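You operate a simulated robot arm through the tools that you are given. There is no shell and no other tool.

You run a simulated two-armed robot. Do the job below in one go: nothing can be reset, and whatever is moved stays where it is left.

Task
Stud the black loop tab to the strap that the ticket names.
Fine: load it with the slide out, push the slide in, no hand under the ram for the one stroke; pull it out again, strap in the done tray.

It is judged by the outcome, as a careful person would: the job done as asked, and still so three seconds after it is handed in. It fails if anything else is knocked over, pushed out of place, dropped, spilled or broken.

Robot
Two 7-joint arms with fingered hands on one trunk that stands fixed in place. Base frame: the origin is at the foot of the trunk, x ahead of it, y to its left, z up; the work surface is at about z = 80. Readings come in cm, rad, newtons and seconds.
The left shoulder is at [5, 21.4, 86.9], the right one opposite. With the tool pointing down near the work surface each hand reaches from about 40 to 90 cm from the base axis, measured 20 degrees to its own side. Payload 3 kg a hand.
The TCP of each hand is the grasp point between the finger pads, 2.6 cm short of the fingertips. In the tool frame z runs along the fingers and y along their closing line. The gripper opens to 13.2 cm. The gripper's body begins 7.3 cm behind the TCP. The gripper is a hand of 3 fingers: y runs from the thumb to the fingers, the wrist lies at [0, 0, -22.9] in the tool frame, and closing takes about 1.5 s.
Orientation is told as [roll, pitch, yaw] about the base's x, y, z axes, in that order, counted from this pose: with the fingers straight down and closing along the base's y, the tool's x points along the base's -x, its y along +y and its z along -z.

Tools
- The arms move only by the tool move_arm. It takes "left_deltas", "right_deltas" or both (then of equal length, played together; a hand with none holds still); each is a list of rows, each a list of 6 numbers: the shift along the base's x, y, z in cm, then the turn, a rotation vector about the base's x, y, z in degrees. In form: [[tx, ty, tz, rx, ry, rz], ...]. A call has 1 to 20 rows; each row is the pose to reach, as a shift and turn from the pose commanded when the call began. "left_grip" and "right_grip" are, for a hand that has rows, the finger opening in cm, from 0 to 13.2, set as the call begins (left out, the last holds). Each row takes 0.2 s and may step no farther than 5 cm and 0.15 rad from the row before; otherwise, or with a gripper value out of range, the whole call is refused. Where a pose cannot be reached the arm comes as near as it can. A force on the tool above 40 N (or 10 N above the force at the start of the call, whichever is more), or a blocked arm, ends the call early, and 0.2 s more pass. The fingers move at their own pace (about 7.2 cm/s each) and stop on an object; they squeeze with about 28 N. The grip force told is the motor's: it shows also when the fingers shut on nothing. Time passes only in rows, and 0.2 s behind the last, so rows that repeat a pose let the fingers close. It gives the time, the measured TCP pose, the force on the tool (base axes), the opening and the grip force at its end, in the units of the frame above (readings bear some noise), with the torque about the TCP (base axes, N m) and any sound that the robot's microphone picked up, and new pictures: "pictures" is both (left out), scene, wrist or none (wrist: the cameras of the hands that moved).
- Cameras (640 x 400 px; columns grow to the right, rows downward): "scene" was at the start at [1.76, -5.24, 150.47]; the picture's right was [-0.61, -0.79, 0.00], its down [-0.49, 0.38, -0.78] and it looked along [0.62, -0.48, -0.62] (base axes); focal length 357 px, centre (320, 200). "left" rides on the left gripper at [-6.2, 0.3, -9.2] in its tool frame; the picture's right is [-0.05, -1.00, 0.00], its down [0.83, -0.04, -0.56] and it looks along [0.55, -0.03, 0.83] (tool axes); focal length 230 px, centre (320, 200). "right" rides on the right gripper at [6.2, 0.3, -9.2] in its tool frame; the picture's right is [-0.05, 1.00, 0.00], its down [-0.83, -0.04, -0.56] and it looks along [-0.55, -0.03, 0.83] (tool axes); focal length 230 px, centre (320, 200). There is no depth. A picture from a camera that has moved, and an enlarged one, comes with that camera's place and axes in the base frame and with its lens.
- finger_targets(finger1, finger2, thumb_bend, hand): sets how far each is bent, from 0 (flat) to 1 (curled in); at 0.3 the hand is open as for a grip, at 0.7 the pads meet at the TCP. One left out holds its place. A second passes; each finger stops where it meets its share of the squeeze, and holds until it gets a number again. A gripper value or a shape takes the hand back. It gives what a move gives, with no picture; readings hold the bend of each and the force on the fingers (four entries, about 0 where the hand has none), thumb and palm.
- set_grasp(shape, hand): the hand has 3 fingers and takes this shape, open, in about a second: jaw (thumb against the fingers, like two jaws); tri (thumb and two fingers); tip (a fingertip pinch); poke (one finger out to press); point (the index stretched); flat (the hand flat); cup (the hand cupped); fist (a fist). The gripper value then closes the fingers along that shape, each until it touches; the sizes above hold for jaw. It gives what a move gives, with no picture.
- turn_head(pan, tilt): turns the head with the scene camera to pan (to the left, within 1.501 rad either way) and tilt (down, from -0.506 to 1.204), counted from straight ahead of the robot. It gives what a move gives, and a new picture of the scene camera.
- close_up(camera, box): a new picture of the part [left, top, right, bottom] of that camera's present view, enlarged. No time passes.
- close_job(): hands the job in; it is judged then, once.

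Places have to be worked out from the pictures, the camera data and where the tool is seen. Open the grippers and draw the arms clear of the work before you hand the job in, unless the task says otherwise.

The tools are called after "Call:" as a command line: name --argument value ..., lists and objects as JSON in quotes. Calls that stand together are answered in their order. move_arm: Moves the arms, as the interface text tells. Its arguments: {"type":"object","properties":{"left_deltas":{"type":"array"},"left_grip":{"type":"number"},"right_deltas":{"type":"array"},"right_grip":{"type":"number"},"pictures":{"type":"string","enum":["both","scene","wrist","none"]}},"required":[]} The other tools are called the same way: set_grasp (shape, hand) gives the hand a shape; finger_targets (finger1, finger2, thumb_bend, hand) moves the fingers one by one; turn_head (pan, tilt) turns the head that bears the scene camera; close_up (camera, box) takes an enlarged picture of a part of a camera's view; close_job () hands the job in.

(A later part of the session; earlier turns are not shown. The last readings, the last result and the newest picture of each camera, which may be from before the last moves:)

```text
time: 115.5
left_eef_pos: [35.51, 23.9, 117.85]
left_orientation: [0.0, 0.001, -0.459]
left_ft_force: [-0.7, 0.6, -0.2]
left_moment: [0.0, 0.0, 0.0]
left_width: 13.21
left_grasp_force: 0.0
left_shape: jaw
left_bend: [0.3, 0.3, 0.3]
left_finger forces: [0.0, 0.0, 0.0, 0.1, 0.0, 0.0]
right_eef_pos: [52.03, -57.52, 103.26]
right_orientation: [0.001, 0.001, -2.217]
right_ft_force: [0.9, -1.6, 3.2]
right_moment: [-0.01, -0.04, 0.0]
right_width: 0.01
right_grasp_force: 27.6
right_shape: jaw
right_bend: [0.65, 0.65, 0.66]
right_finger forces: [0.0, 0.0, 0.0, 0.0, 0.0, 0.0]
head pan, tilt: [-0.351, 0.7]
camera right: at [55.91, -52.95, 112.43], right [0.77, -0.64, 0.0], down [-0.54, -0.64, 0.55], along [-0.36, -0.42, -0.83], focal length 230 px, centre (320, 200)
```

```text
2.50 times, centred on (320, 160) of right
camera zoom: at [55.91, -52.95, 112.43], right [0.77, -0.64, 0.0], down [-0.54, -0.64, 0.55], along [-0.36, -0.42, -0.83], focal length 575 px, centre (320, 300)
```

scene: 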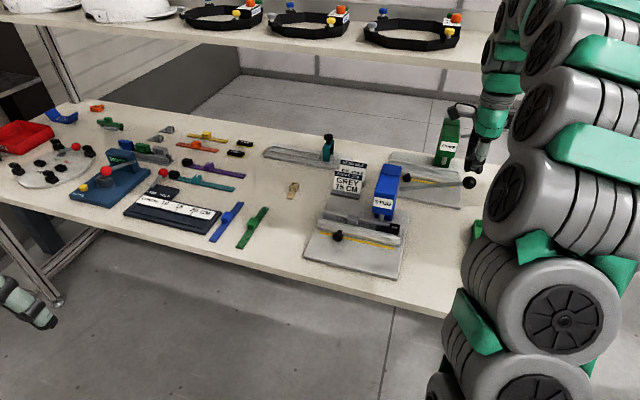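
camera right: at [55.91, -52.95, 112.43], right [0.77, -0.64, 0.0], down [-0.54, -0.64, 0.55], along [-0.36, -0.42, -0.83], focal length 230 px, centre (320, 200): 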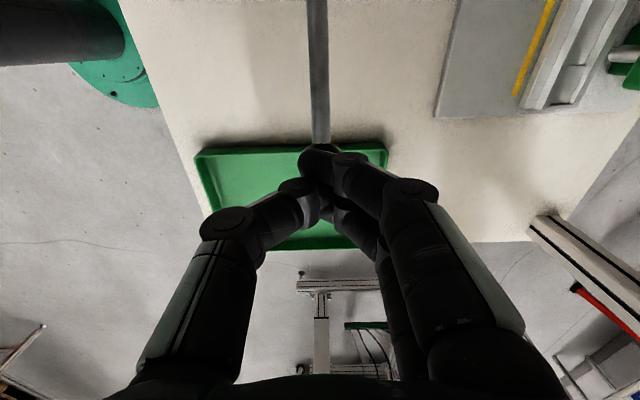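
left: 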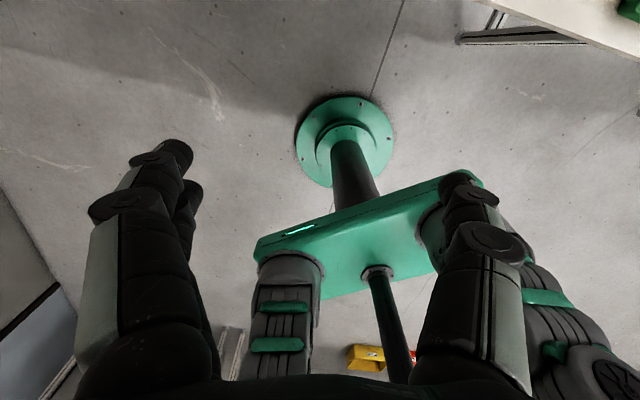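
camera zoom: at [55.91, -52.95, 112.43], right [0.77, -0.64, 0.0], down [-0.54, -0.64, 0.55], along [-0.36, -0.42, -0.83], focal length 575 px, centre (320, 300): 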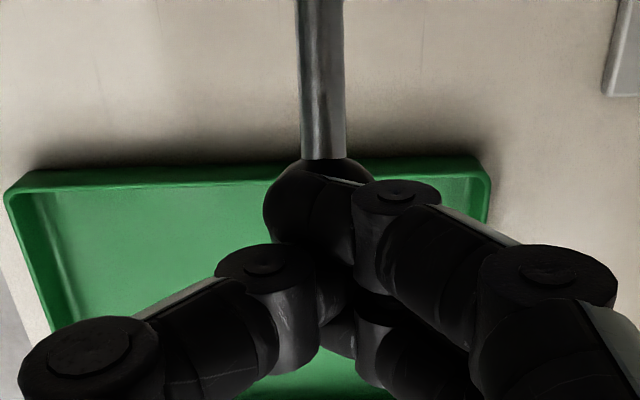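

The ball goes down under the fingertips with only about 3 N. I continue the stroke along the arc.

Call:
move_arm --right_deltas '[[-0.12, -0.16, -0.65, 0, 0, 0], [-0.22, -0.3, -1.3, 0, 0, 0], [-0.31, -0.41, -1.96, 0, 0, 0], [-0.39, -0.52, -2.62, 0, 0, 0], [-0.45, -0.6, -3.3, 0, 0, 0], [-0.5, -0.67, -3.96, 0, 0, 0], [-0.56, -0.75, -5.3, 0, 0, 0], [-0.56, -0.75, -5.3, 0, 0, 0]]' --pictures "wrist"

Call:
close_up --camera "scene" --box '[310, 150, 530, 260]'

Call:
close_up --camera "right" --box '[220, 80, 420, 240]'

```text
time: 117.3
left_eef_pos: [35.46, 23.88, 117.9]
left_orientation: [0.0, 0.001, -0.461]
left_ft_force: [0.0, -0.7, -0.5]
left_moment: [0.02, 0.02, 0.0]
left_width: 13.2
left_grasp_force: 0.0
left_shape: jaw
left_bend: [0.3, 0.3, 0.3]
left_finger forces: [0.0, 0.0, 0.0, 0.0, 0.0, 0.0]
right_eef_pos: [51.59, -58.41, 98.08]
right_orientation: [0.002, 0.002, -2.215]
right_ft_force: [-0.2, -0.8, 4.9]
right_moment: [-0.06, -0.02, 0.0]
right_width: 0.0
right_grasp_force: 27.9
right_shape: jaw
right_bend: [0.65, 0.65, 0.66]
right_finger forces: [0.1, 0.0, 0.0, 0.0, 0.1, 0.1]
head pan, tilt: [-0.351, 0.7]
camera right: at [55.48, -53.82, 107.33], right [0.77, -0.64, 0.0], down [-0.54, -0.64, 0.55], along [-0.36, -0.42, -0.83], focal length 230 px, centre (320, 200)
```

right: 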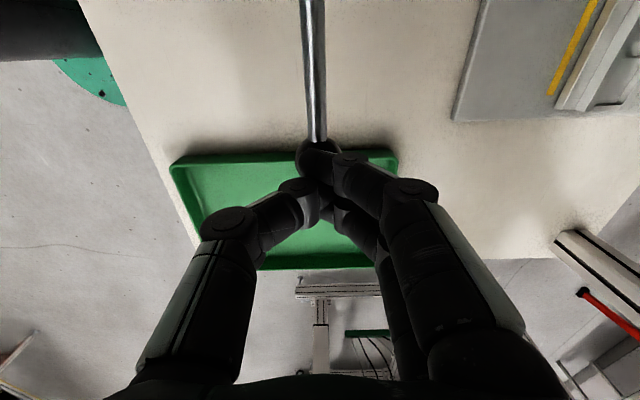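

```text
2.91 times, centred on (420, 205) of scene
camera zoom: at [2.93, -2.88, 150.21], right [-0.34, -0.94, 0.0], down [-0.6, 0.22, -0.77], along [0.72, -0.26, -0.64], focal length 1040 px, centre (29, 186)
```

zoom: 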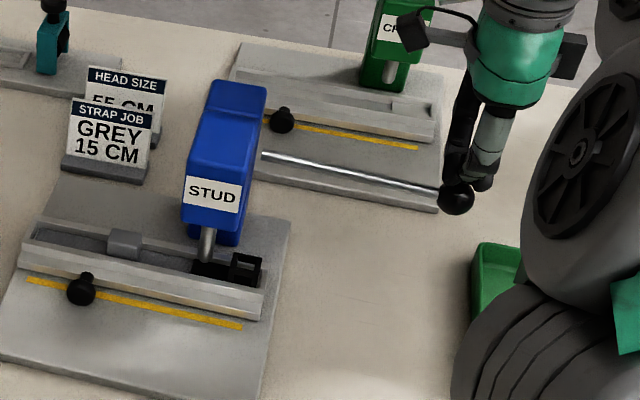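

```text
2.50 times, centred on (320, 160) of right
camera zoom: at [55.48, -53.82, 107.33], right [0.77, -0.64, 0.0], down [-0.54, -0.64, 0.55], along [-0.36, -0.42, -0.83], focal length 575 px, centre (320, 300)
```

zoom: 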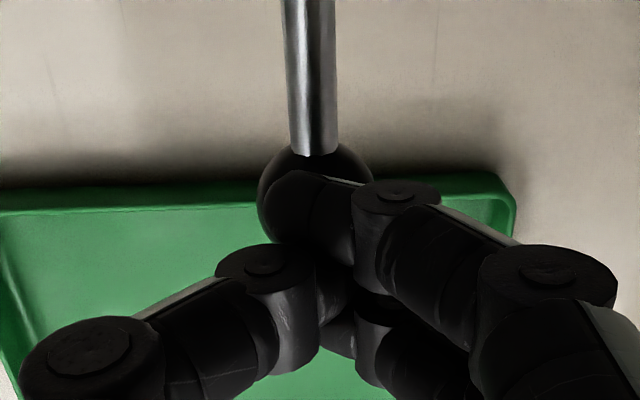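

The ram is close to the tab and the force is still only 5 N. I continue the same stroke downward.

Call:
move_arm --right_deltas '[[0, 0, -0.6, 0, 0, 0], [0, 0, -1.2, 0, 0, 0], [0.02, 0.03, -1.8, 0, 0, 0], [0.05, 0.06, -2.4, 0, 0, 0], [0.08, 0.1, -3, 0, 0, 0], [0.13, 0.17, -3.6, 0, 0, 0], [0.17, 0.23, -4.1, 0, 0, 0], [0.17, 0.23, -4.1, 0, 0, 0]]' --pictures "wrist"

Call:
close_up --camera "scene" --box '[310, 150, 530, 260]'

Call:
close_up --camera "right" --box '[220, 80, 420, 240]'

```text
time: 119.1
left_eef_pos: [35.47, 23.92, 117.95]
left_orientation: [0.001, 0.001, -0.459]
left_ft_force: [-0.2, -0.3, -0.4]
left_moment: [0.01, 0.01, -0.01]
left_width: 13.19
left_grasp_force: 0.1
left_shape: jaw
left_bend: [0.3, 0.3, 0.3]
left_finger forces: [0.0, 0.0, 0.0, 0.1, 0.1, 0.0]
right_eef_pos: [51.67, -58.14, 93.92]
right_orientation: [0.001, 0.0, -2.217]
right_ft_force: [2.0, 0.4, 15.8]
right_moment: [0.02, -0.1, 0.0]
right_width: 0.0
right_grasp_force: 28.4
right_shape: jaw
right_bend: [0.7, 0.67, 0.75]
right_finger forces: [0.0, 0.0, 0.0, 0.0, 0.1, 0.0]
head pan, tilt: [-0.351, 0.7]
camera right: at [55.67, -53.5, 103.2], right [0.77, -0.64, 0.0], down [-0.54, -0.64, 0.55], along [-0.35, -0.42, -0.83], focal length 230 px, centre (320, 200)
```

right: 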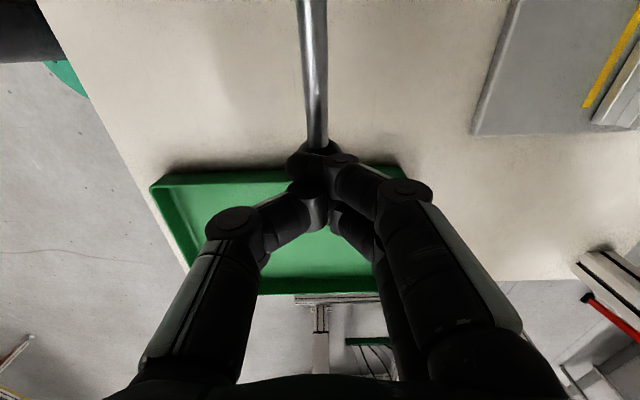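

```text
2.91 times, centred on (420, 205) of scene
camera zoom: at [2.93, -2.86, 150.21], right [-0.34, -0.94, 0.0], down [-0.6, 0.22, -0.77], along [0.72, -0.26, -0.64], focal length 1040 px, centre (29, 186)
```

zoom: 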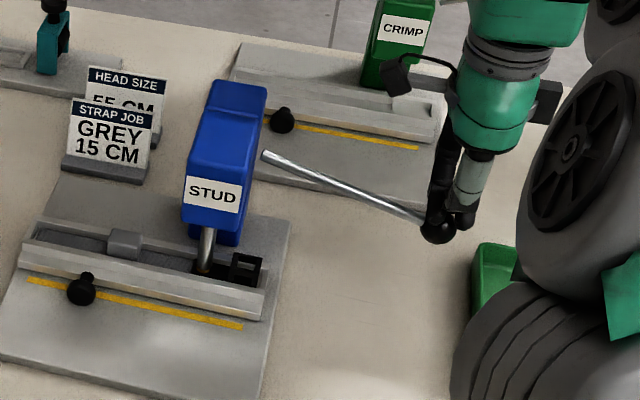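

```text
2.50 times, centred on (320, 160) of right
camera zoom: at [55.67, -53.5, 103.2], right [0.77, -0.64, 0.0], down [-0.54, -0.64, 0.55], along [-0.35, -0.42, -0.83], focal length 575 px, centre (320, 300)
```

zoom: 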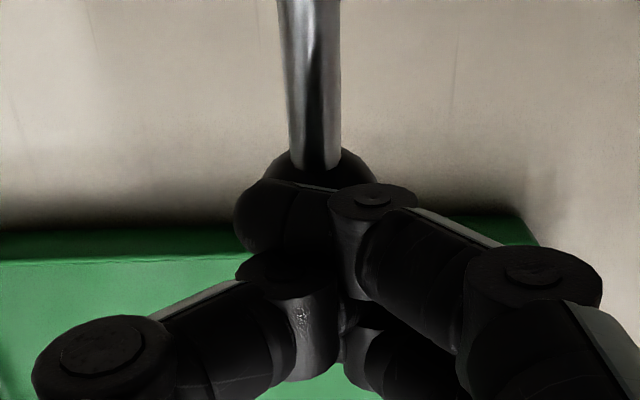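

The ram has reached the tab with its stud and the force rose to 16 N. I press further in small steps to finish the stroke.

Call:
move_arm --right_deltas '[[0.04, 0.05, -0.4, 0, 0, 0], [0.08, 0.1, -0.8, 0, 0, 0], [0.12, 0.16, -1.2, 0, 0, 0], [0.12, 0.16, -1.2, 0, 0, 0]]' --pictures "wrist"

Call:
close_up --camera "scene" --box '[310, 150, 530, 260]'

Call:
close_up --camera "right" --box '[220, 80, 420, 240]'

```text
time: 119.8
left_eef_pos: [35.37, 23.92, 117.99]
left_orientation: [-0.002, 0.001, -0.459]
left_ft_force: [0.4, -0.2, -0.8]
left_moment: [0.0, -0.01, 0.0]
left_width: 13.2
left_grasp_force: 0.1
left_shape: jaw
left_bend: [0.3, 0.3, 0.3]
left_finger forces: [0.1, 0.0, 0.1, 0.0, 0.0, 0.0]
right_eef_pos: [51.88, -58.21, 93.49]
right_orientation: [0.009, 0.0, -2.217]
right_ft_force: [-0.5, -0.1, 24.7]
right_moment: [0.02, -0.02, 0.05]
right_width: 0.0
right_grasp_force: 27.5
right_shape: jaw
right_bend: [0.72, 0.7, 0.76]
right_finger forces: [13.9, 0.0, 0.0, 0.0, 45.2, 0.0]
head pan, tilt: [-0.351, 0.7]
stopped in row 3 (right hand): the force on the tool passed its limit at 43 N (the readings are from after the stop); the commanded pose is now the measured one
camera right: at [55.74, -53.57, 102.63], right [0.77, -0.64, 0.01], down [-0.54, -0.63, 0.55], along [-0.35, -0.43, -0.83], focal length 230 px, centre (320, 200)
```

right: 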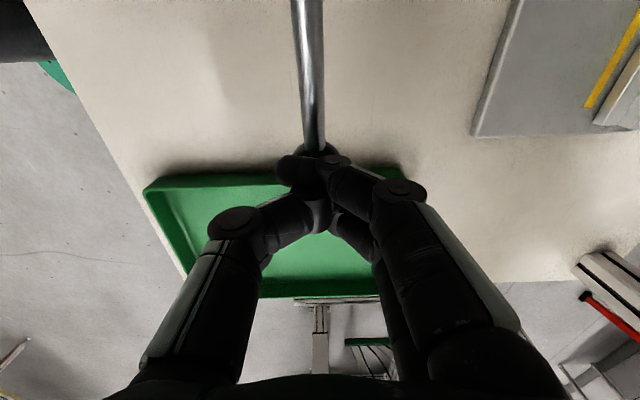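

```text
2.91 times, centred on (420, 205) of scene
camera zoom: at [2.91, -2.85, 150.21], right [-0.34, -0.94, 0.0], down [-0.6, 0.22, -0.77], along [0.72, -0.26, -0.64], focal length 1040 px, centre (29, 186)
```

zoom: 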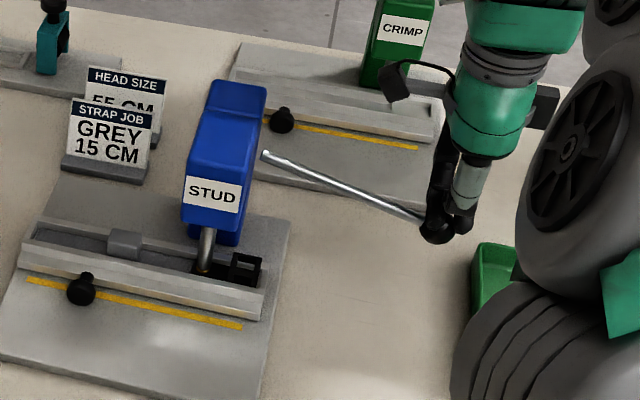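

```text
2.50 times, centred on (320, 160) of right
camera zoom: at [55.74, -53.57, 102.63], right [0.77, -0.64, 0.01], down [-0.54, -0.63, 0.55], along [-0.35, -0.43, -0.83], focal length 575 px, centre (320, 300)
```

zoom: 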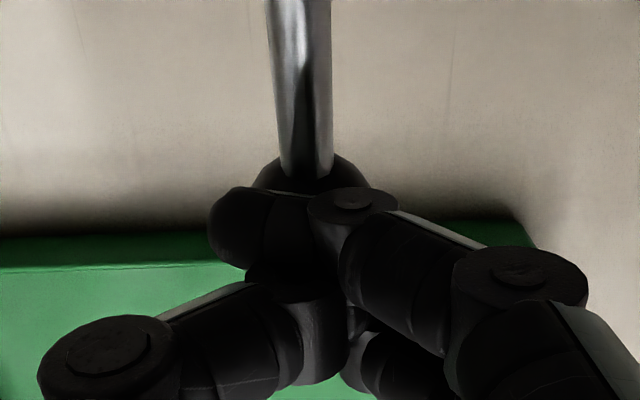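

The force passed 40 N. I look closely at the ram tip to see whether it has bottomed.

Call:
close_up --camera "scene" --box '[360, 215, 410, 255]'

Call:
close_up --camera "scene" --box '[390, 180, 480, 250]'

```text
10.00 times, centred on (385, 235) of scene
camera zoom: at [2.91, -2.85, 150.21], right [-0.34, -0.94, 0.0], down [-0.6, 0.22, -0.77], along [0.72, -0.26, -0.64], focal length 3573 px, centre (-330, -150)
```

zoom: 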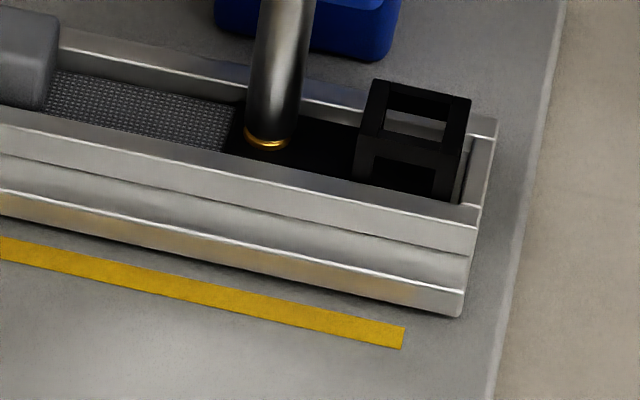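

```text
5.71 times, centred on (435, 215) of scene
camera zoom: at [2.91, -2.85, 150.21], right [-0.34, -0.94, 0.0], down [-0.6, 0.22, -0.77], along [0.72, -0.26, -0.64], focal length 2042 px, centre (-337, 114)
```

zoom: 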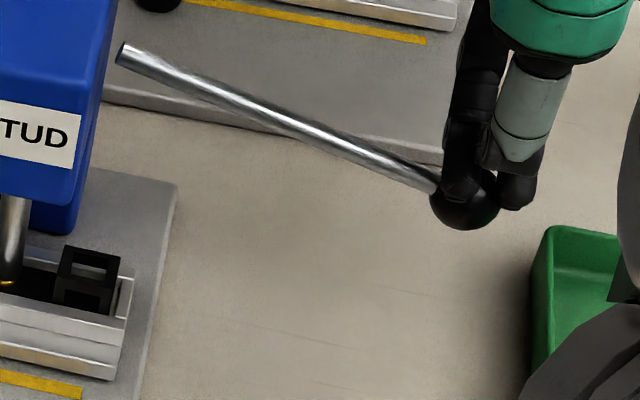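

The ram is fully down on the tail with a brass stud at its tip, and the force shows a hard stop: the stroke is complete. I let the lever rise slowly under the fingertips.

Call:
move_arm --right_deltas '[[-0.1, -0.13, 1.2, 0, 0, 0], [-0.19, -0.25, 2.4, 0, 0, 0], [-0.2, -0.28, 3.4, 0, 0, 0], [-0.2, -0.28, 4.4, 0, 0, 0], [-0.1, -0.15, 5.8, 0, 0, 0], [0, 0, 7.1, 0, 0, 0], [0.12, 0.16, 8.1, 0, 0, 0], [0.25, 0.32, 9.1, 0, 0, 0], [0.45, 0.6, 10.2, 0, 0, 0], [0.68, 0.9, 11.2, 0, 0, 0], [0.68, 0.9, 13, 0, 0, 0], [0.68, 0.9, 15.5, 0, 0, 0], [0.68, 0.9, 15.5, 0, 0, 0]]' --pictures "both"

Call:
close_up --camera "scene" --box '[360, 215, 410, 255]'

Call:
close_up --camera "scene" --box '[310, 150, 530, 260]'

```text
time: 122.6
left_eef_pos: [35.42, 23.9, 117.82]
left_orientation: [-0.003, 0.0, -0.463]
left_ft_force: [0.3, 0.2, -1.8]
left_moment: [-0.01, 0.01, -0.01]
left_width: 13.19
left_grasp_force: 0.2
left_shape: jaw
left_bend: [0.3, 0.3, 0.3]
left_finger forces: [0.0, 0.1, 0.0, 0.1, 0.0, 0.1]
right_eef_pos: [52.45, -57.35, 108.82]
right_orientation: [0.004, 0.001, -2.217]
right_ft_force: [-0.5, 0.7, -0.6]
right_moment: [0.0, 0.0, 0.0]
right_width: 0.0
right_grasp_force: 27.8
right_shape: jaw
right_bend: [0.69, 0.68, 0.75]
right_finger forces: [0.0, 0.0, 0.1, 0.0, 0.1, 0.0]
head pan, tilt: [-0.351, 0.7]
camera right: at [56.37, -52.74, 117.99], right [0.77, -0.64, 0.0], down [-0.54, -0.64, 0.55], along [-0.35, -0.43, -0.83], focal length 230 px, centre (320, 200)
```

scene: 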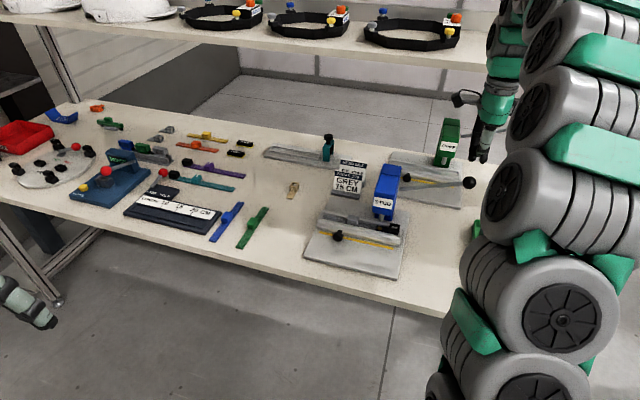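
right: 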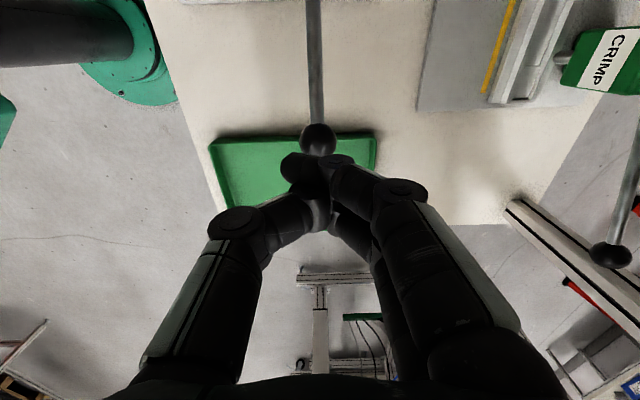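

```text
10.00 times, centred on (385, 235) of scene
camera zoom: at [2.94, -2.88, 150.21], right [-0.34, -0.94, 0.0], down [-0.6, 0.22, -0.76], along [0.72, -0.26, -0.64], focal length 3573 px, centre (-330, -150)
```

zoom: 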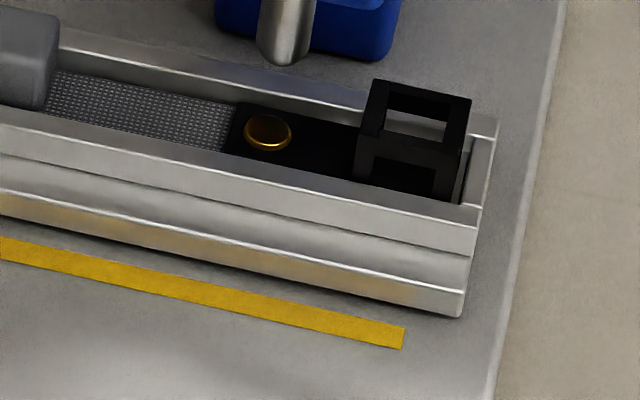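

```text
2.91 times, centred on (420, 205) of scene
camera zoom: at [2.94, -2.88, 150.21], right [-0.34, -0.94, 0.0], down [-0.6, 0.22, -0.76], along [0.72, -0.26, -0.64], focal length 1040 px, centre (29, 186)
```

zoom: 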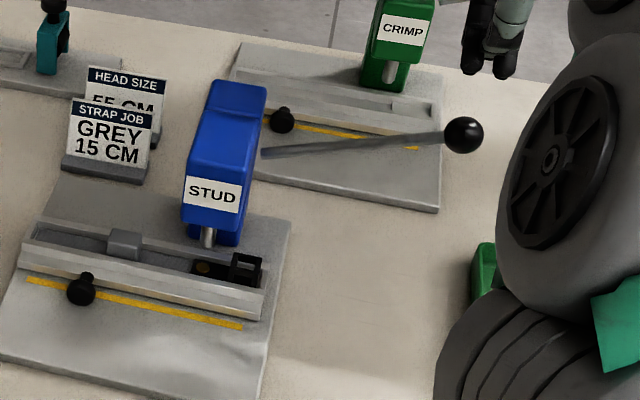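

The stud is set: a brass stud shows in the tail over the strap, and lever and ram are back up. Now I take the right hand round the front, back over to the slide's knob.

Call:
move_arm --right_deltas '[[-3.5, 2.6, 0, 0, 0, 8], [-7.2, 5.4, 0, 0, 0, 16], [-11, 8.3, 0, 0, 0, 24], [-14.65, 11.05, 0, 0, 0, 32], [-12, 14.1, 0, 0, 0, 40], [-9.4, 17.2, 0, 0, 0, 48], [-6.7, 20.2, 0, 0, 0, 56], [-4.1, 23.3, 0, 0, 0, 64], [-1.5, 26.3, -1, 0, 0, 72], [1.2, 29.4, -4, 0, 0, 80], [3.85, 32.45, -7, 0, 0, 88], [3.85, 32.45, -9, 0, 0, 90], [3.85, 32.45, -9, 0, 0, 90]]' --right_grip 5 --pictures "both"

Call:
close_up --camera "right" --box '[220, 120, 440, 300]'

```text
refused: row 10 steps farther than a row can; nothing moved
```

```text
2.22 times, centred on (330, 210) of right
camera zoom: at [56.37, -52.74, 117.99], right [0.77, -0.64, 0.0], down [-0.54, -0.64, 0.55], along [-0.35, -0.43, -0.83], focal length 511 px, centre (298, 178)
```

zoom: 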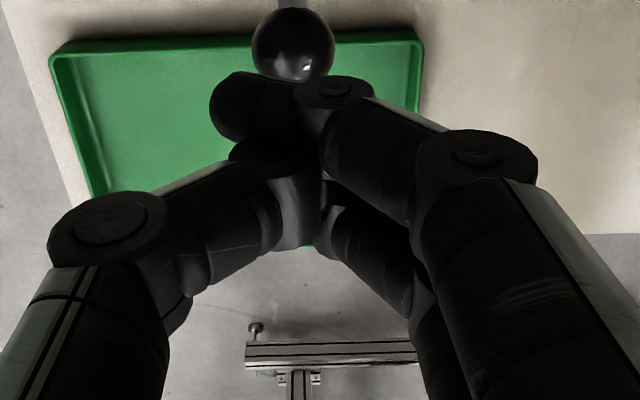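

One row was over 5 cm; I resend it with the lowering spread out.

Call:
move_arm --right_deltas '[[-3.5, 2.6, 0, 0, 0, 8], [-7.2, 5.4, 0, 0, 0, 16], [-11, 8.3, 0, 0, 0, 24], [-14.65, 11.05, 0, 0, 0, 32], [-12, 14.1, 0, 0, 0, 40], [-9.4, 17.2, 0, 0, 0, 48], [-6.7, 20.2, 0, 0, 0, 56], [-4.1, 23.3, 0, 0, 0, 64], [-1.5, 26.3, -1, 0, 0, 72], [1.2, 29.4, -2.5, 0, 0, 80], [3.85, 32.45, -4.5, 0, 0, 88], [3.85, 32.45, -7, 0, 0, 90], [3.85, 32.45, -9, 0, 0, 90], [3.85, 32.45, -9, 0, 0, 90]]' --right_grip 5 --pictures "both"

Call:
close_up --camera "right" --box '[220, 120, 440, 300]'

```text
time: 125.6
left_eef_pos: [35.54, 23.91, 117.94]
left_orientation: [0.0, -0.002, -0.459]
left_ft_force: [-0.6, 0.3, 0.3]
left_moment: [0.02, 0.03, -0.01]
left_width: 13.17
left_grasp_force: 0.1
left_shape: jaw
left_bend: [0.3, 0.3, 0.3]
left_finger forces: [0.0, 0.0, 0.0, 0.1, 0.0, 0.1]
right_eef_pos: [56.35, -24.8, 100.05]
right_orientation: [0.004, 0.001, -0.645]
right_ft_force: [0.1, 0.1, 0.6]
right_moment: [-0.02, 0.0, -0.04]
right_width: 4.97
right_grasp_force: 0.0
right_shape: jaw
right_bend: [0.74, 0.74, 0.7]
right_finger forces: [0.0, 0.1, 0.0, 0.0, 0.0, 0.1]
head pan, tilt: [-0.351, 0.7]
camera right: at [51.56, -21.06, 109.09], right [0.64, 0.77, 0.01], down [0.64, -0.54, 0.55], along [0.43, -0.35, -0.83], focal length 230 px, centre (320, 200)
```

scene: 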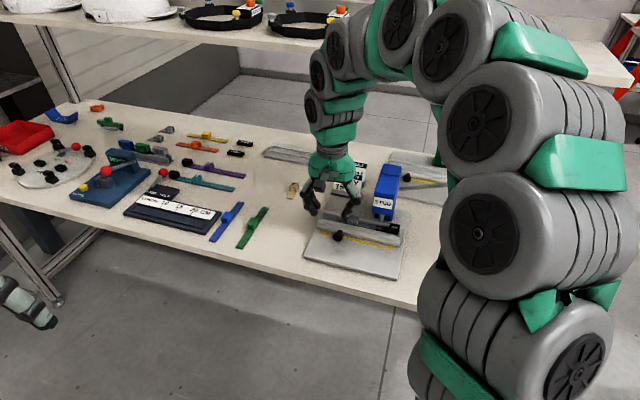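
right: 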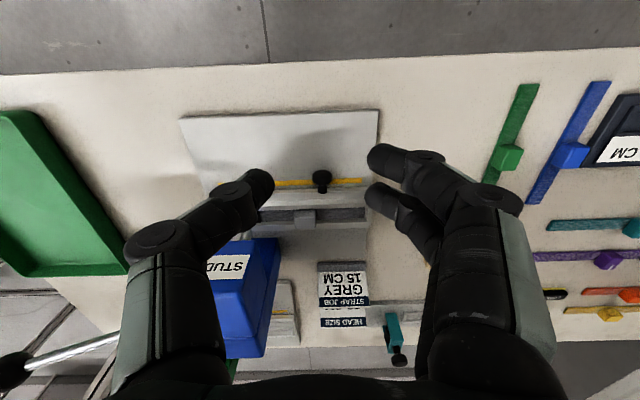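

```text
2.22 times, centred on (330, 210) of right
camera zoom: at [51.56, -21.06, 109.09], right [0.64, 0.77, 0.01], down [0.64, -0.54, 0.55], along [0.43, -0.35, -0.83], focal length 511 px, centre (298, 178)
```

zoom: 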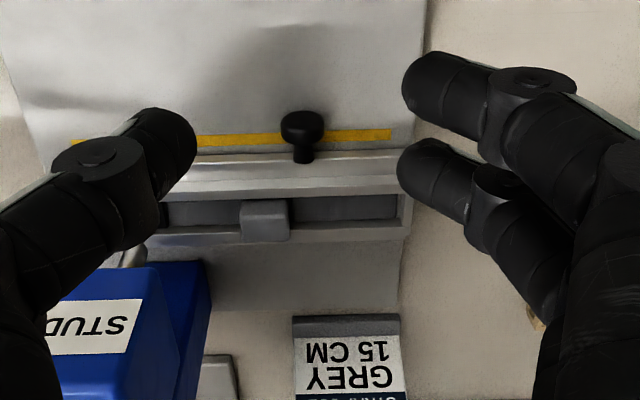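

The knob is ahead at f≈68. I move over it and down to a checking height, keeping left of the press head.

Call:
move_arm --right_deltas '[[1.5, -1.2, -1, 0, 0, 0], [3, -2.4, -3, 0, 0, 0], [4.6, -3.7, -5, 0, 0, 0], [6.2, -4.94, -7, 0, 0, 0], [6.2, -4.94, -9, 0, 0, 0], [6.2, -4.94, -9, 0, 0, 0]]' --pictures "none"

Call:
close_up --camera "right" --box '[220, 60, 440, 240]'

Call:
close_up --camera "scene" --box '[300, 170, 420, 260]'

```text
time: 127.0
left_eef_pos: [35.45, 23.99, 117.93]
left_orientation: [-0.001, 0.001, -0.461]
left_ft_force: [-0.4, 0.7, -0.2]
left_moment: [-0.02, 0.02, -0.01]
left_width: 13.18
left_grasp_force: 0.1
left_shape: jaw
left_bend: [0.3, 0.3, 0.3]
left_finger forces: [0.0, 0.0, 0.1, 0.0, 0.0, 0.0]
right_eef_pos: [62.53, -29.84, 90.96]
right_orientation: [0.004, 0.002, -0.646]
right_ft_force: [0.0, 1.1, -0.3]
right_moment: [-0.01, -0.01, 0.0]
right_width: 4.97
right_grasp_force: 0.0
right_shape: jaw
right_bend: [0.74, 0.74, 0.7]
right_finger forces: [0.0, 0.0, 0.0, 0.1, 0.0, 0.1]
head pan, tilt: [-0.351, 0.7]
```

```text
2.22 times, centred on (330, 150) of right
camera zoom: at [57.8, -26.04, 100.03], right [0.64, 0.77, 0.0], down [0.64, -0.54, 0.55], along [0.43, -0.35, -0.83], focal length 511 px, centre (298, 311)
```

zoom: 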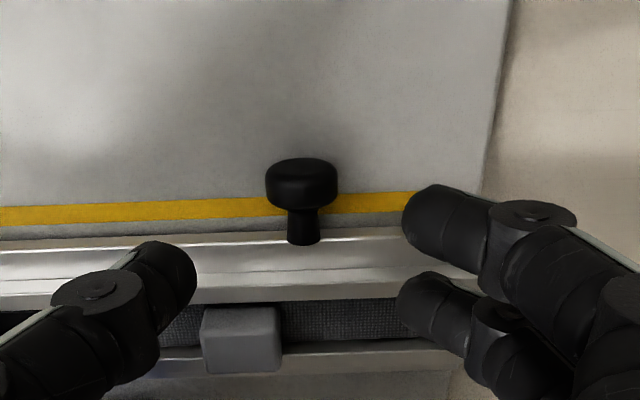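

```text
4.44 times, centred on (360, 215) of scene
camera zoom: at [2.94, -2.88, 150.21], right [-0.34, -0.94, 0.0], down [-0.6, 0.22, -0.76], along [0.72, -0.26, -0.64], focal length 1588 px, centre (142, 133)
```

zoom: 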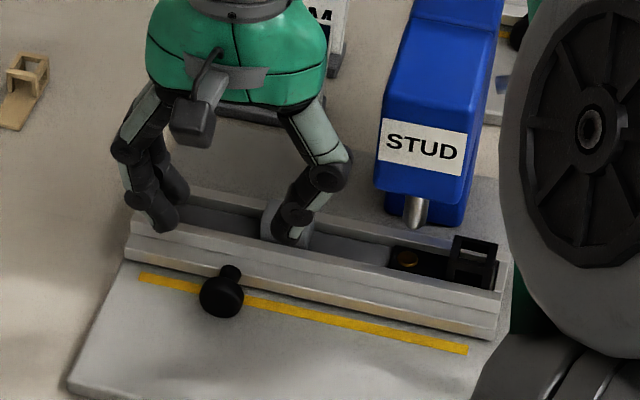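

The knob's head is right below the grasp point. I go down with 0.2 cm more depth so the far finger can hook behind the head.

Call:
move_arm --right_deltas '[[0.17, -0.1, -2, 0, 0, 0], [0.17, -0.1, -4, 0, 0, 0], [0.17, -0.1, -5.3, 0, 0, 0], [0.17, -0.1, -6.15, 0, 0, 0], [0.17, -0.1, -6.15, 0, 0, 0]]' --pictures "none"

Call:
close_up --camera "right" --box '[220, 80, 440, 260]'

```text
time: 128.2
left_eef_pos: [35.47, 24.01, 117.92]
left_orientation: [0.0, -0.002, -0.46]
left_ft_force: [0.6, 0.1, -0.4]
left_moment: [0.04, 0.01, 0.01]
left_width: 13.21
left_grasp_force: 0.1
left_shape: jaw
left_bend: [0.3, 0.3, 0.3]
left_finger forces: [0.0, 0.0, 0.0, 0.0, 0.1, 0.0]
right_eef_pos: [62.58, -29.86, 84.64]
right_orientation: [0.006, 0.001, -0.648]
right_ft_force: [-0.2, -0.2, -0.5]
right_moment: [0.0, 0.0, 0.0]
right_width: 4.96
right_grasp_force: 0.1
right_shape: jaw
right_bend: [0.74, 0.74, 0.7]
right_finger forces: [0.0, 0.0, 0.0, 0.0, 0.0, 0.0]
head pan, tilt: [-0.351, 0.7]
```

```text
2.22 times, centred on (330, 170) of right
camera zoom: at [57.91, -26.05, 93.83], right [0.64, 0.77, 0.01], down [0.64, -0.54, 0.55], along [0.43, -0.35, -0.83], focal length 511 px, centre (298, 267)
```

zoom: 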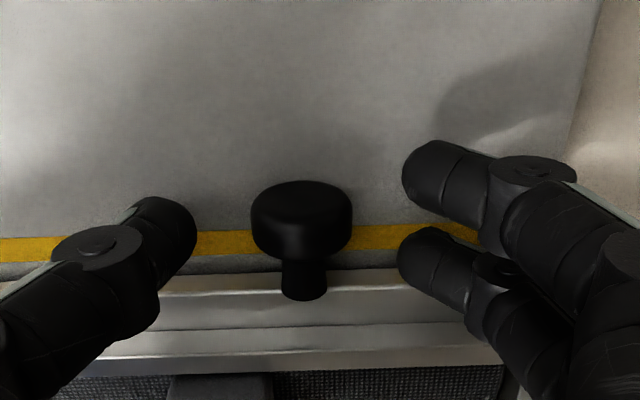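

The thumb and fingers flank the knob. I shift 0.3 cm deeper and close the grip.

Call:
move_arm --right_deltas '[[0.24, -0.18, 0, 0, 0, 0], [0.24, -0.18, 0, 0, 0, 0]]' --pictures "none"

Call:
move_arm --right_deltas '[[0, 0, 0, 0, 0, 0], [0, 0, 0, 0, 0, 0], [0, 0, 0, 0, 0, 0], [0, 0, 0, 0, 0, 0], [0, 0, 0, 0, 0, 0], [0, 0, 0, 0, 0, 0]]' --right_grip 0 --pictures "none"

Call:
close_up --camera "right" --box '[220, 80, 440, 260]'

```text
time: 128.8
left_eef_pos: [35.58, 23.85, 118.01]
left_orientation: [0.002, 0.0, -0.461]
left_ft_force: [-0.7, 0.0, 0.6]
left_moment: [-0.03, 0.03, 0.04]
left_width: 13.21
left_grasp_force: 0.1
left_shape: jaw
left_bend: [0.3, 0.3, 0.3]
left_finger forces: [0.0, 0.0, 0.1, 0.0, 0.1, 0.1]
right_eef_pos: [63.0, -29.94, 84.68]
right_orientation: [0.005, 0.0, -0.646]
right_ft_force: [0.2, 0.0, -0.3]
right_moment: [-0.02, -0.01, 0.0]
right_width: 4.98
right_grasp_force: 0.0
right_shape: jaw
right_bend: [0.74, 0.74, 0.7]
right_finger forces: [0.0, 0.0, 0.0, 0.1, 0.1, 0.0]
head pan, tilt: [-0.351, 0.7]
```

```text
time: 130.2
left_eef_pos: [35.44, 23.98, 117.97]
left_orientation: [-0.002, 0.0, -0.461]
left_ft_force: [0.1, 0.0, -0.2]
left_moment: [-0.02, -0.01, -0.01]
left_width: 13.21
left_grasp_force: 0.0
left_shape: jaw
left_bend: [0.3, 0.3, 0.3]
left_finger forces: [0.0, 0.1, 0.1, 0.0, 0.1, 0.0]
right_eef_pos: [62.85, -29.92, 84.71]
right_orientation: [0.004, 0.0, -0.646]
right_ft_force: [-5.5, 4.0, 5.6]
right_moment: [0.03, 0.07, 0.07]
right_width: 1.23
right_grasp_force: 28.0
right_shape: jaw
right_bend: [0.72, 0.71, 0.7]
right_finger forces: [11.5, 12.0, 0.0, 0.1, 24.0, 0.0]
head pan, tilt: [-0.351, 0.7]
```

```text
2.22 times, centred on (330, 170) of right
camera zoom: at [58.18, -26.2, 93.87], right [0.64, 0.77, 0.01], down [0.64, -0.54, 0.55], along [0.43, -0.35, -0.83], focal length 511 px, centre (298, 267)
```

zoom: 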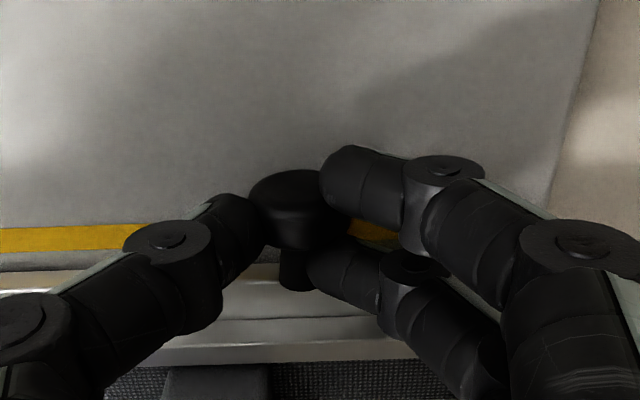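

All fingers hold the knob, the far one behind its head. I pull the slide straight out.

Call:
move_arm --right_deltas '[[-0.5, 0.38, 0, 0, 0, 0], [-1.2, 0.92, 0, 0, 0, 0], [-2, 1.54, 0, 0, 0, 0], [-2.8, 2.15, 0, 0, 0, 0], [-3.6, 2.76, 0, 0, 0, 0], [-4.4, 3.38, 0, 0, 0, 0], [-5.2, 4, 0, 0, 0, 0], [-5.2, 4, 0, 0, 0, 0]]' --pictures "both"

Call:
close_up --camera "scene" --box '[300, 180, 430, 280]'

```text
time: 132.0
left_eef_pos: [35.38, 23.82, 117.89]
left_orientation: [0.001, 0.0, -0.459]
left_ft_force: [-0.2, -0.3, -0.1]
left_moment: [-0.02, 0.01, -0.03]
left_width: 13.2
left_grasp_force: 0.1
left_shape: jaw
left_bend: [0.3, 0.3, 0.3]
left_finger forces: [0.0, 0.0, 0.0, 0.0, 0.0, 0.0]
right_eef_pos: [57.87, -26.05, 84.81]
right_orientation: [0.006, 0.001, -0.645]
right_ft_force: [1.9, 3.0, 5.9]
right_moment: [0.01, -0.14, 0.12]
right_width: 1.19
right_grasp_force: 27.7
right_shape: jaw
right_bend: [0.72, 0.71, 0.7]
right_finger forces: [13.5, 19.6, 0.0, 0.0, 22.2, 0.1]
head pan, tilt: [-0.351, 0.7]
camera right: at [53.02, -22.26, 93.89], right [0.64, 0.77, 0.0], down [0.64, -0.54, 0.55], along [0.43, -0.35, -0.83], focal length 230 px, centre (320, 200)
```

scene: 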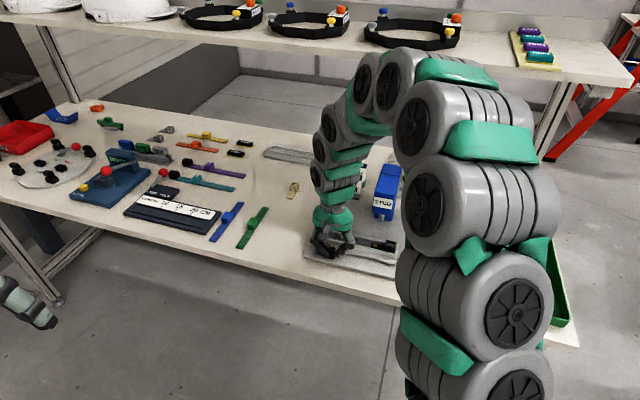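
right: 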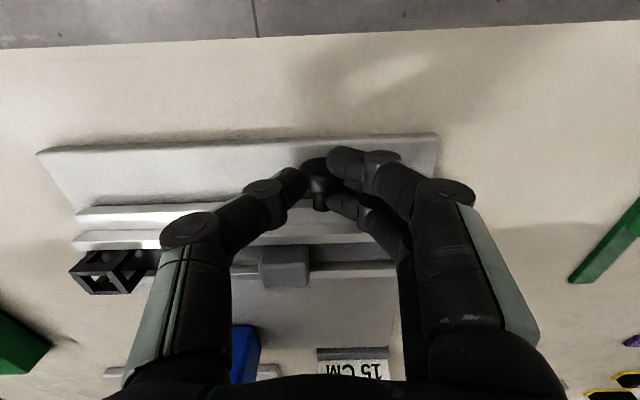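

```text
4.00 times, centred on (365, 230) of scene
camera zoom: at [2.93, -2.87, 150.21], right [-0.34, -0.94, 0.0], down [-0.6, 0.22, -0.76], along [0.72, -0.26, -0.64], focal length 1429 px, centre (140, 80)
```

zoom: 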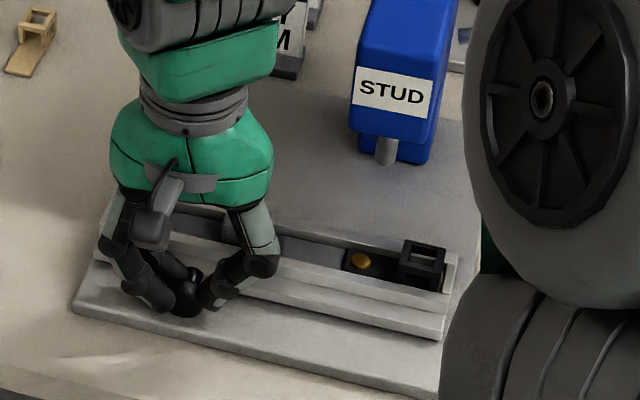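

The slide comes out smoothly with the studded strap in it. I pull the remaining couple of centimetres to the out position.

Call:
move_arm --right_deltas '[[-0.5, 0.38, 0, 0, 0, 0], [-1, 0.77, 0, 0, 0, 0], [-1.5, 1.15, 0, 0, 0, 0], [-1.9, 1.46, 0, 0, 0, 0], [-1.9, 1.46, 0, 0, 0, 0]]' --pictures "none"

Call:
close_up --camera "scene" --box '[300, 180, 430, 280]'

```text
time: 133.2
left_eef_pos: [35.53, 23.74, 118.01]
left_orientation: [0.0, 0.0, -0.462]
left_ft_force: [0.3, -0.1, 0.1]
left_moment: [0.03, 0.0, 0.01]
left_width: 13.2
left_grasp_force: 0.1
left_shape: jaw
left_bend: [0.3, 0.3, 0.3]
left_finger forces: [0.0, 0.0, 0.0, 0.0, 0.0, 0.0]
right_eef_pos: [56.02, -24.67, 84.82]
right_orientation: [0.008, -0.003, -0.648]
right_ft_force: [17.6, -19.3, -2.0]
right_moment: [-0.49, -0.53, -0.09]
right_width: 1.05
right_grasp_force: 28.4
right_shape: jaw
right_bend: [0.74, 0.7, 0.7]
right_finger forces: [7.2, 29.8, 0.0, 0.1, 19.3, 0.0]
head pan, tilt: [-0.351, 0.7]
```

```text
4.00 times, centred on (365, 230) of scene
camera zoom: at [2.97, -2.91, 150.2], right [-0.34, -0.94, 0.0], down [-0.6, 0.22, -0.76], along [0.72, -0.26, -0.64], focal length 1429 px, centre (140, 80)
```

zoom: 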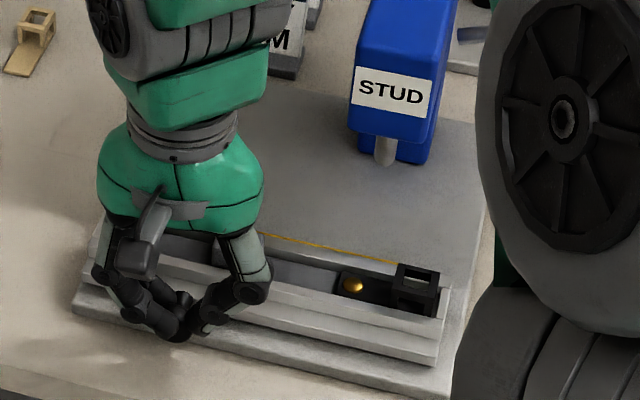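

The slide has met its out stop (26 N pulling back). I ease off, open the hand and lift away.

Call:
move_arm --right_deltas '[[0.2, -0.15, 0, 0, 0, 0], [0.3, -0.22, 0, 0, 0, 0], [0.3, -0.22, 0, 0, 0, 0]]' --pictures "none"

Call:
move_arm --right_deltas '[[0, 0, 0, 0, 0, 0], [0, 0, 0, 0, 0, 0], [0, 0, 0, 0, 0, 0], [0, 0, 0, 0, 0, 0], [0, 0, 0, 0, 0, 0]]' --right_grip 5.5 --pictures "none"

Call:
move_arm --right_deltas '[[0, 0, 2, 0, 0, 0], [0, 0, 6, 0, 0, 0], [0, 0, 10, 0, 0, 0], [0, 0, 13, 0, 0, 0], [0, 0, 13, 0, 0, 0]]' --pictures "both"

Call:
close_up --camera "scene" --box '[300, 200, 420, 290]'

Call:
close_up --camera "right" --box '[140, 140, 420, 300]'

```text
time: 134.0
left_eef_pos: [35.44, 23.99, 118.05]
left_orientation: [0.0, 0.0, -0.458]
left_ft_force: [-0.1, 0.7, 0.9]
left_moment: [-0.01, -0.01, -0.01]
left_width: 13.19
left_grasp_force: 0.1
left_shape: jaw
left_bend: [0.3, 0.3, 0.3]
left_finger forces: [0.0, 0.1, 0.0, 0.0, 0.0, 0.0]
right_eef_pos: [56.1, -24.72, 84.74]
right_orientation: [0.004, 0.001, -0.645]
right_ft_force: [-6.4, -3.7, 18.0]
right_moment: [-0.17, 0.01, 0.06]
right_width: 1.1
right_grasp_force: 28.0
right_shape: jaw
right_bend: [0.74, 0.71, 0.7]
right_finger forces: [13.5, 21.5, 0.1, 0.0, 29.8, 0.1]
head pan, tilt: [-0.351, 0.7]
```

```text
time: 135.2
left_eef_pos: [35.39, 23.89, 117.92]
left_orientation: [0.0, 0.001, -0.46]
left_ft_force: [0.9, -0.3, 0.9]
left_moment: [0.02, 0.0, 0.01]
left_width: 13.19
left_grasp_force: 0.1
left_shape: jaw
left_bend: [0.3, 0.3, 0.3]
left_finger forces: [0.1, 0.0, 0.0, 0.0, 0.1, 0.0]
right_eef_pos: [56.22, -24.84, 84.59]
right_orientation: [0.006, 0.0, -0.645]
right_ft_force: [-0.2, 0.3, -0.9]
right_moment: [0.0, 0.01, 0.02]
right_width: 5.44
right_grasp_force: 0.0
right_shape: jaw
right_bend: [0.73, 0.73, 0.7]
right_finger forces: [0.0, 0.0, 0.1, 0.0, 0.0, 0.1]
head pan, tilt: [-0.351, 0.7]
```

```text
time: 136.4
left_eef_pos: [35.47, 23.89, 117.98]
left_orientation: [0.0, -0.001, -0.462]
left_ft_force: [0.5, 0.2, 0.2]
left_moment: [0.02, -0.02, -0.02]
left_width: 13.2
left_grasp_force: 0.0
left_shape: jaw
left_bend: [0.3, 0.3, 0.3]
left_finger forces: [0.0, 0.0, 0.1, 0.1, 0.0, 0.1]
right_eef_pos: [56.18, -24.66, 97.81]
right_orientation: [0.004, 0.0, -0.645]
right_ft_force: [-0.7, 1.0, -0.4]
right_moment: [0.02, 0.0, 0.02]
right_width: 5.45
right_grasp_force: 0.0
right_shape: jaw
right_bend: [0.73, 0.73, 0.7]
right_finger forces: [0.1, 0.0, 0.0, 0.0, 0.1, 0.0]
head pan, tilt: [-0.351, 0.7]
camera right: at [51.38, -20.94, 106.9], right [0.64, 0.77, 0.01], down [0.64, -0.54, 0.55], along [0.43, -0.35, -0.83], focal length 230 px, centre (320, 200)
```

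scene: 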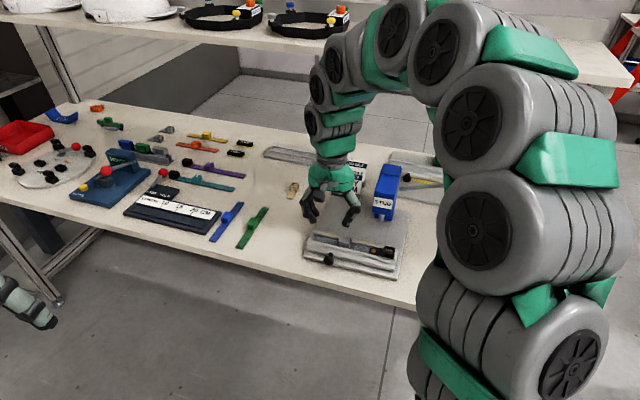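
right: 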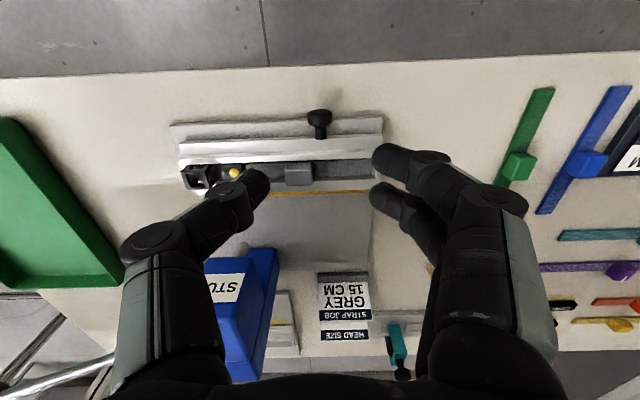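

```text
4.44 times, centred on (360, 245) of scene
camera zoom: at [2.94, -2.88, 150.21], right [-0.34, -0.94, 0.0], down [-0.6, 0.22, -0.76], along [0.72, -0.26, -0.64], focal length 1588 px, centre (142, 0)
```

zoom: 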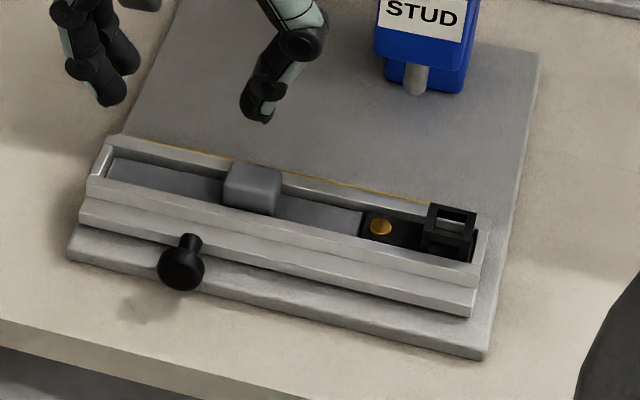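

```text
2.29 times, centred on (280, 220) of right
camera zoom: at [51.38, -20.94, 106.9], right [0.64, 0.77, 0.01], down [0.64, -0.54, 0.55], along [0.43, -0.35, -0.83], focal length 526 px, centre (411, 154)
```

zoom: 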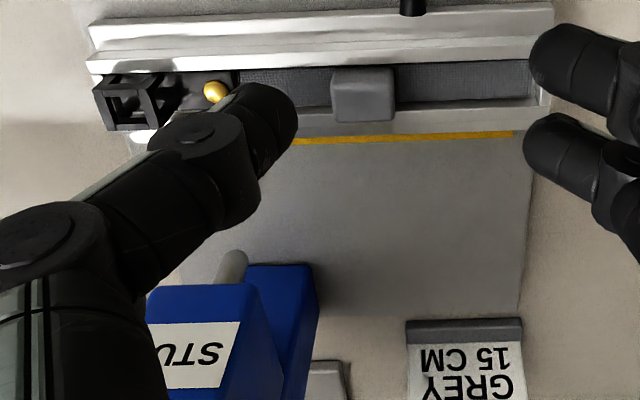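

The slide is out and the studded strap lies in it. I turn the right hand -90° and bring it above the strap's block to lift the strap out.

Call:
move_arm --right_deltas '[[0, 0, 2, 0, 0, -8], [0, 0, 2, 0, 0, -16], [0, 0, 2, 0, 0, -24], [0, 0, 2, 0, 0, -32], [0, 0, 2, 0, 0, -40], [0, 0, 2, 0, 0, -48], [0.5, -0.9, 2, 0, 0, -56], [1, -1.8, 2, 0, 0, -64], [1.5, -2.7, 1, 0, 0, -72], [2, -3.6, 0, 0, 0, -80], [2.5, -4.5, -2, 0, 0, -88], [2.92, -5.44, -4, 0, 0, -90], [2.92, -5.44, -6, 0, 0, -90], [2.92, -5.44, -6, 0, 0, -90]]' --right_grip 4.5 --pictures "wrist"

Call:
close_up --camera "right" --box '[200, 60, 440, 280]'

Call:
close_up --camera "scene" --box '[300, 190, 420, 280]'

```text
time: 139.4
left_eef_pos: [35.46, 23.94, 117.85]
left_orientation: [0.0, -0.001, -0.462]
left_ft_force: [0.2, -0.6, 0.0]
left_moment: [0.02, 0.02, -0.01]
left_width: 13.2
left_grasp_force: 0.1
left_shape: jaw
left_bend: [0.3, 0.3, 0.3]
left_finger forces: [0.1, 0.1, 0.0, 0.0, 0.0, 0.0]
right_eef_pos: [59.27, -30.18, 91.66]
right_orientation: [0.006, 0.001, -2.215]
right_ft_force: [0.2, -0.8, -0.3]
right_moment: [0.0, -0.01, -0.01]
right_width: 4.54
right_grasp_force: 0.1
right_shape: jaw
right_bend: [0.73, 0.73, 0.7]
right_finger forces: [0.0, 0.0, 0.0, 0.0, 0.1, 0.0]
head pan, tilt: [-0.351, 0.7]
camera right: at [63.08, -25.62, 100.79], right [0.77, -0.64, 0.01], down [-0.54, -0.64, 0.55], along [-0.35, -0.43, -0.83], focal length 230 px, centre (320, 200)
```

right: 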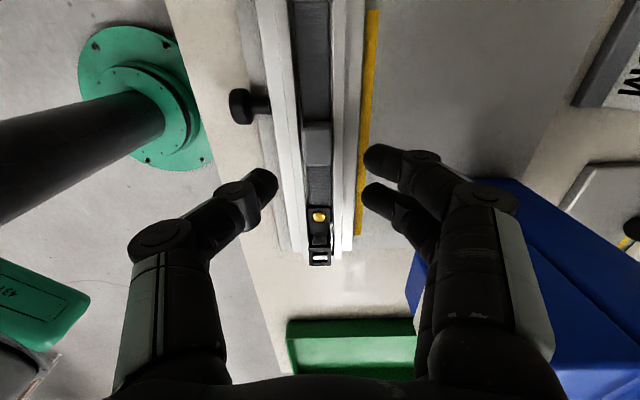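

```text
1.82 times, centred on (320, 170) of right
camera zoom: at [63.08, -25.62, 100.79], right [0.77, -0.64, 0.01], down [-0.54, -0.64, 0.55], along [-0.35, -0.43, -0.83], focal length 418 px, centre (320, 254)
```

zoom: 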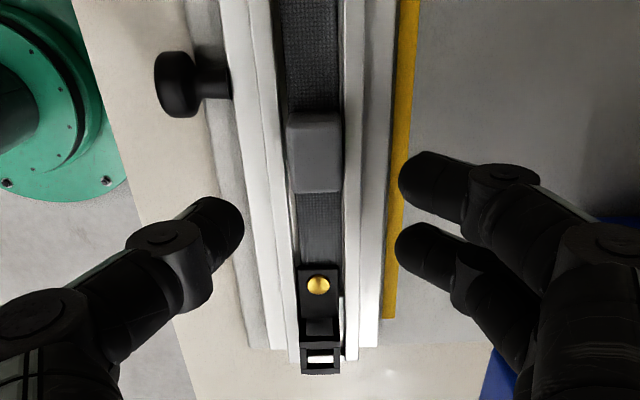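

```text
4.44 times, centred on (360, 235) of scene
camera zoom: at [2.94, -2.88, 150.21], right [-0.34, -0.94, 0.0], down [-0.6, 0.22, -0.76], along [0.72, -0.26, -0.64], focal length 1588 px, centre (142, 44)
```

zoom: 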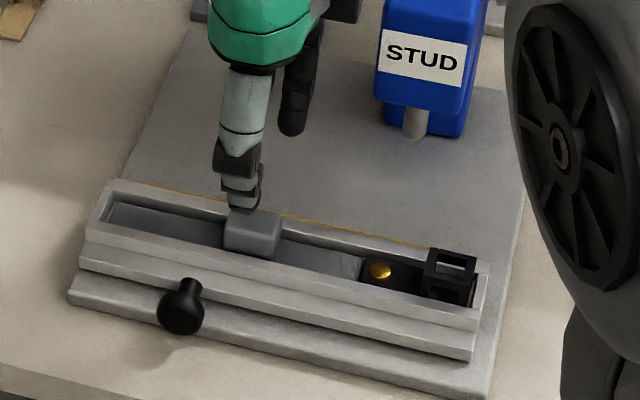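

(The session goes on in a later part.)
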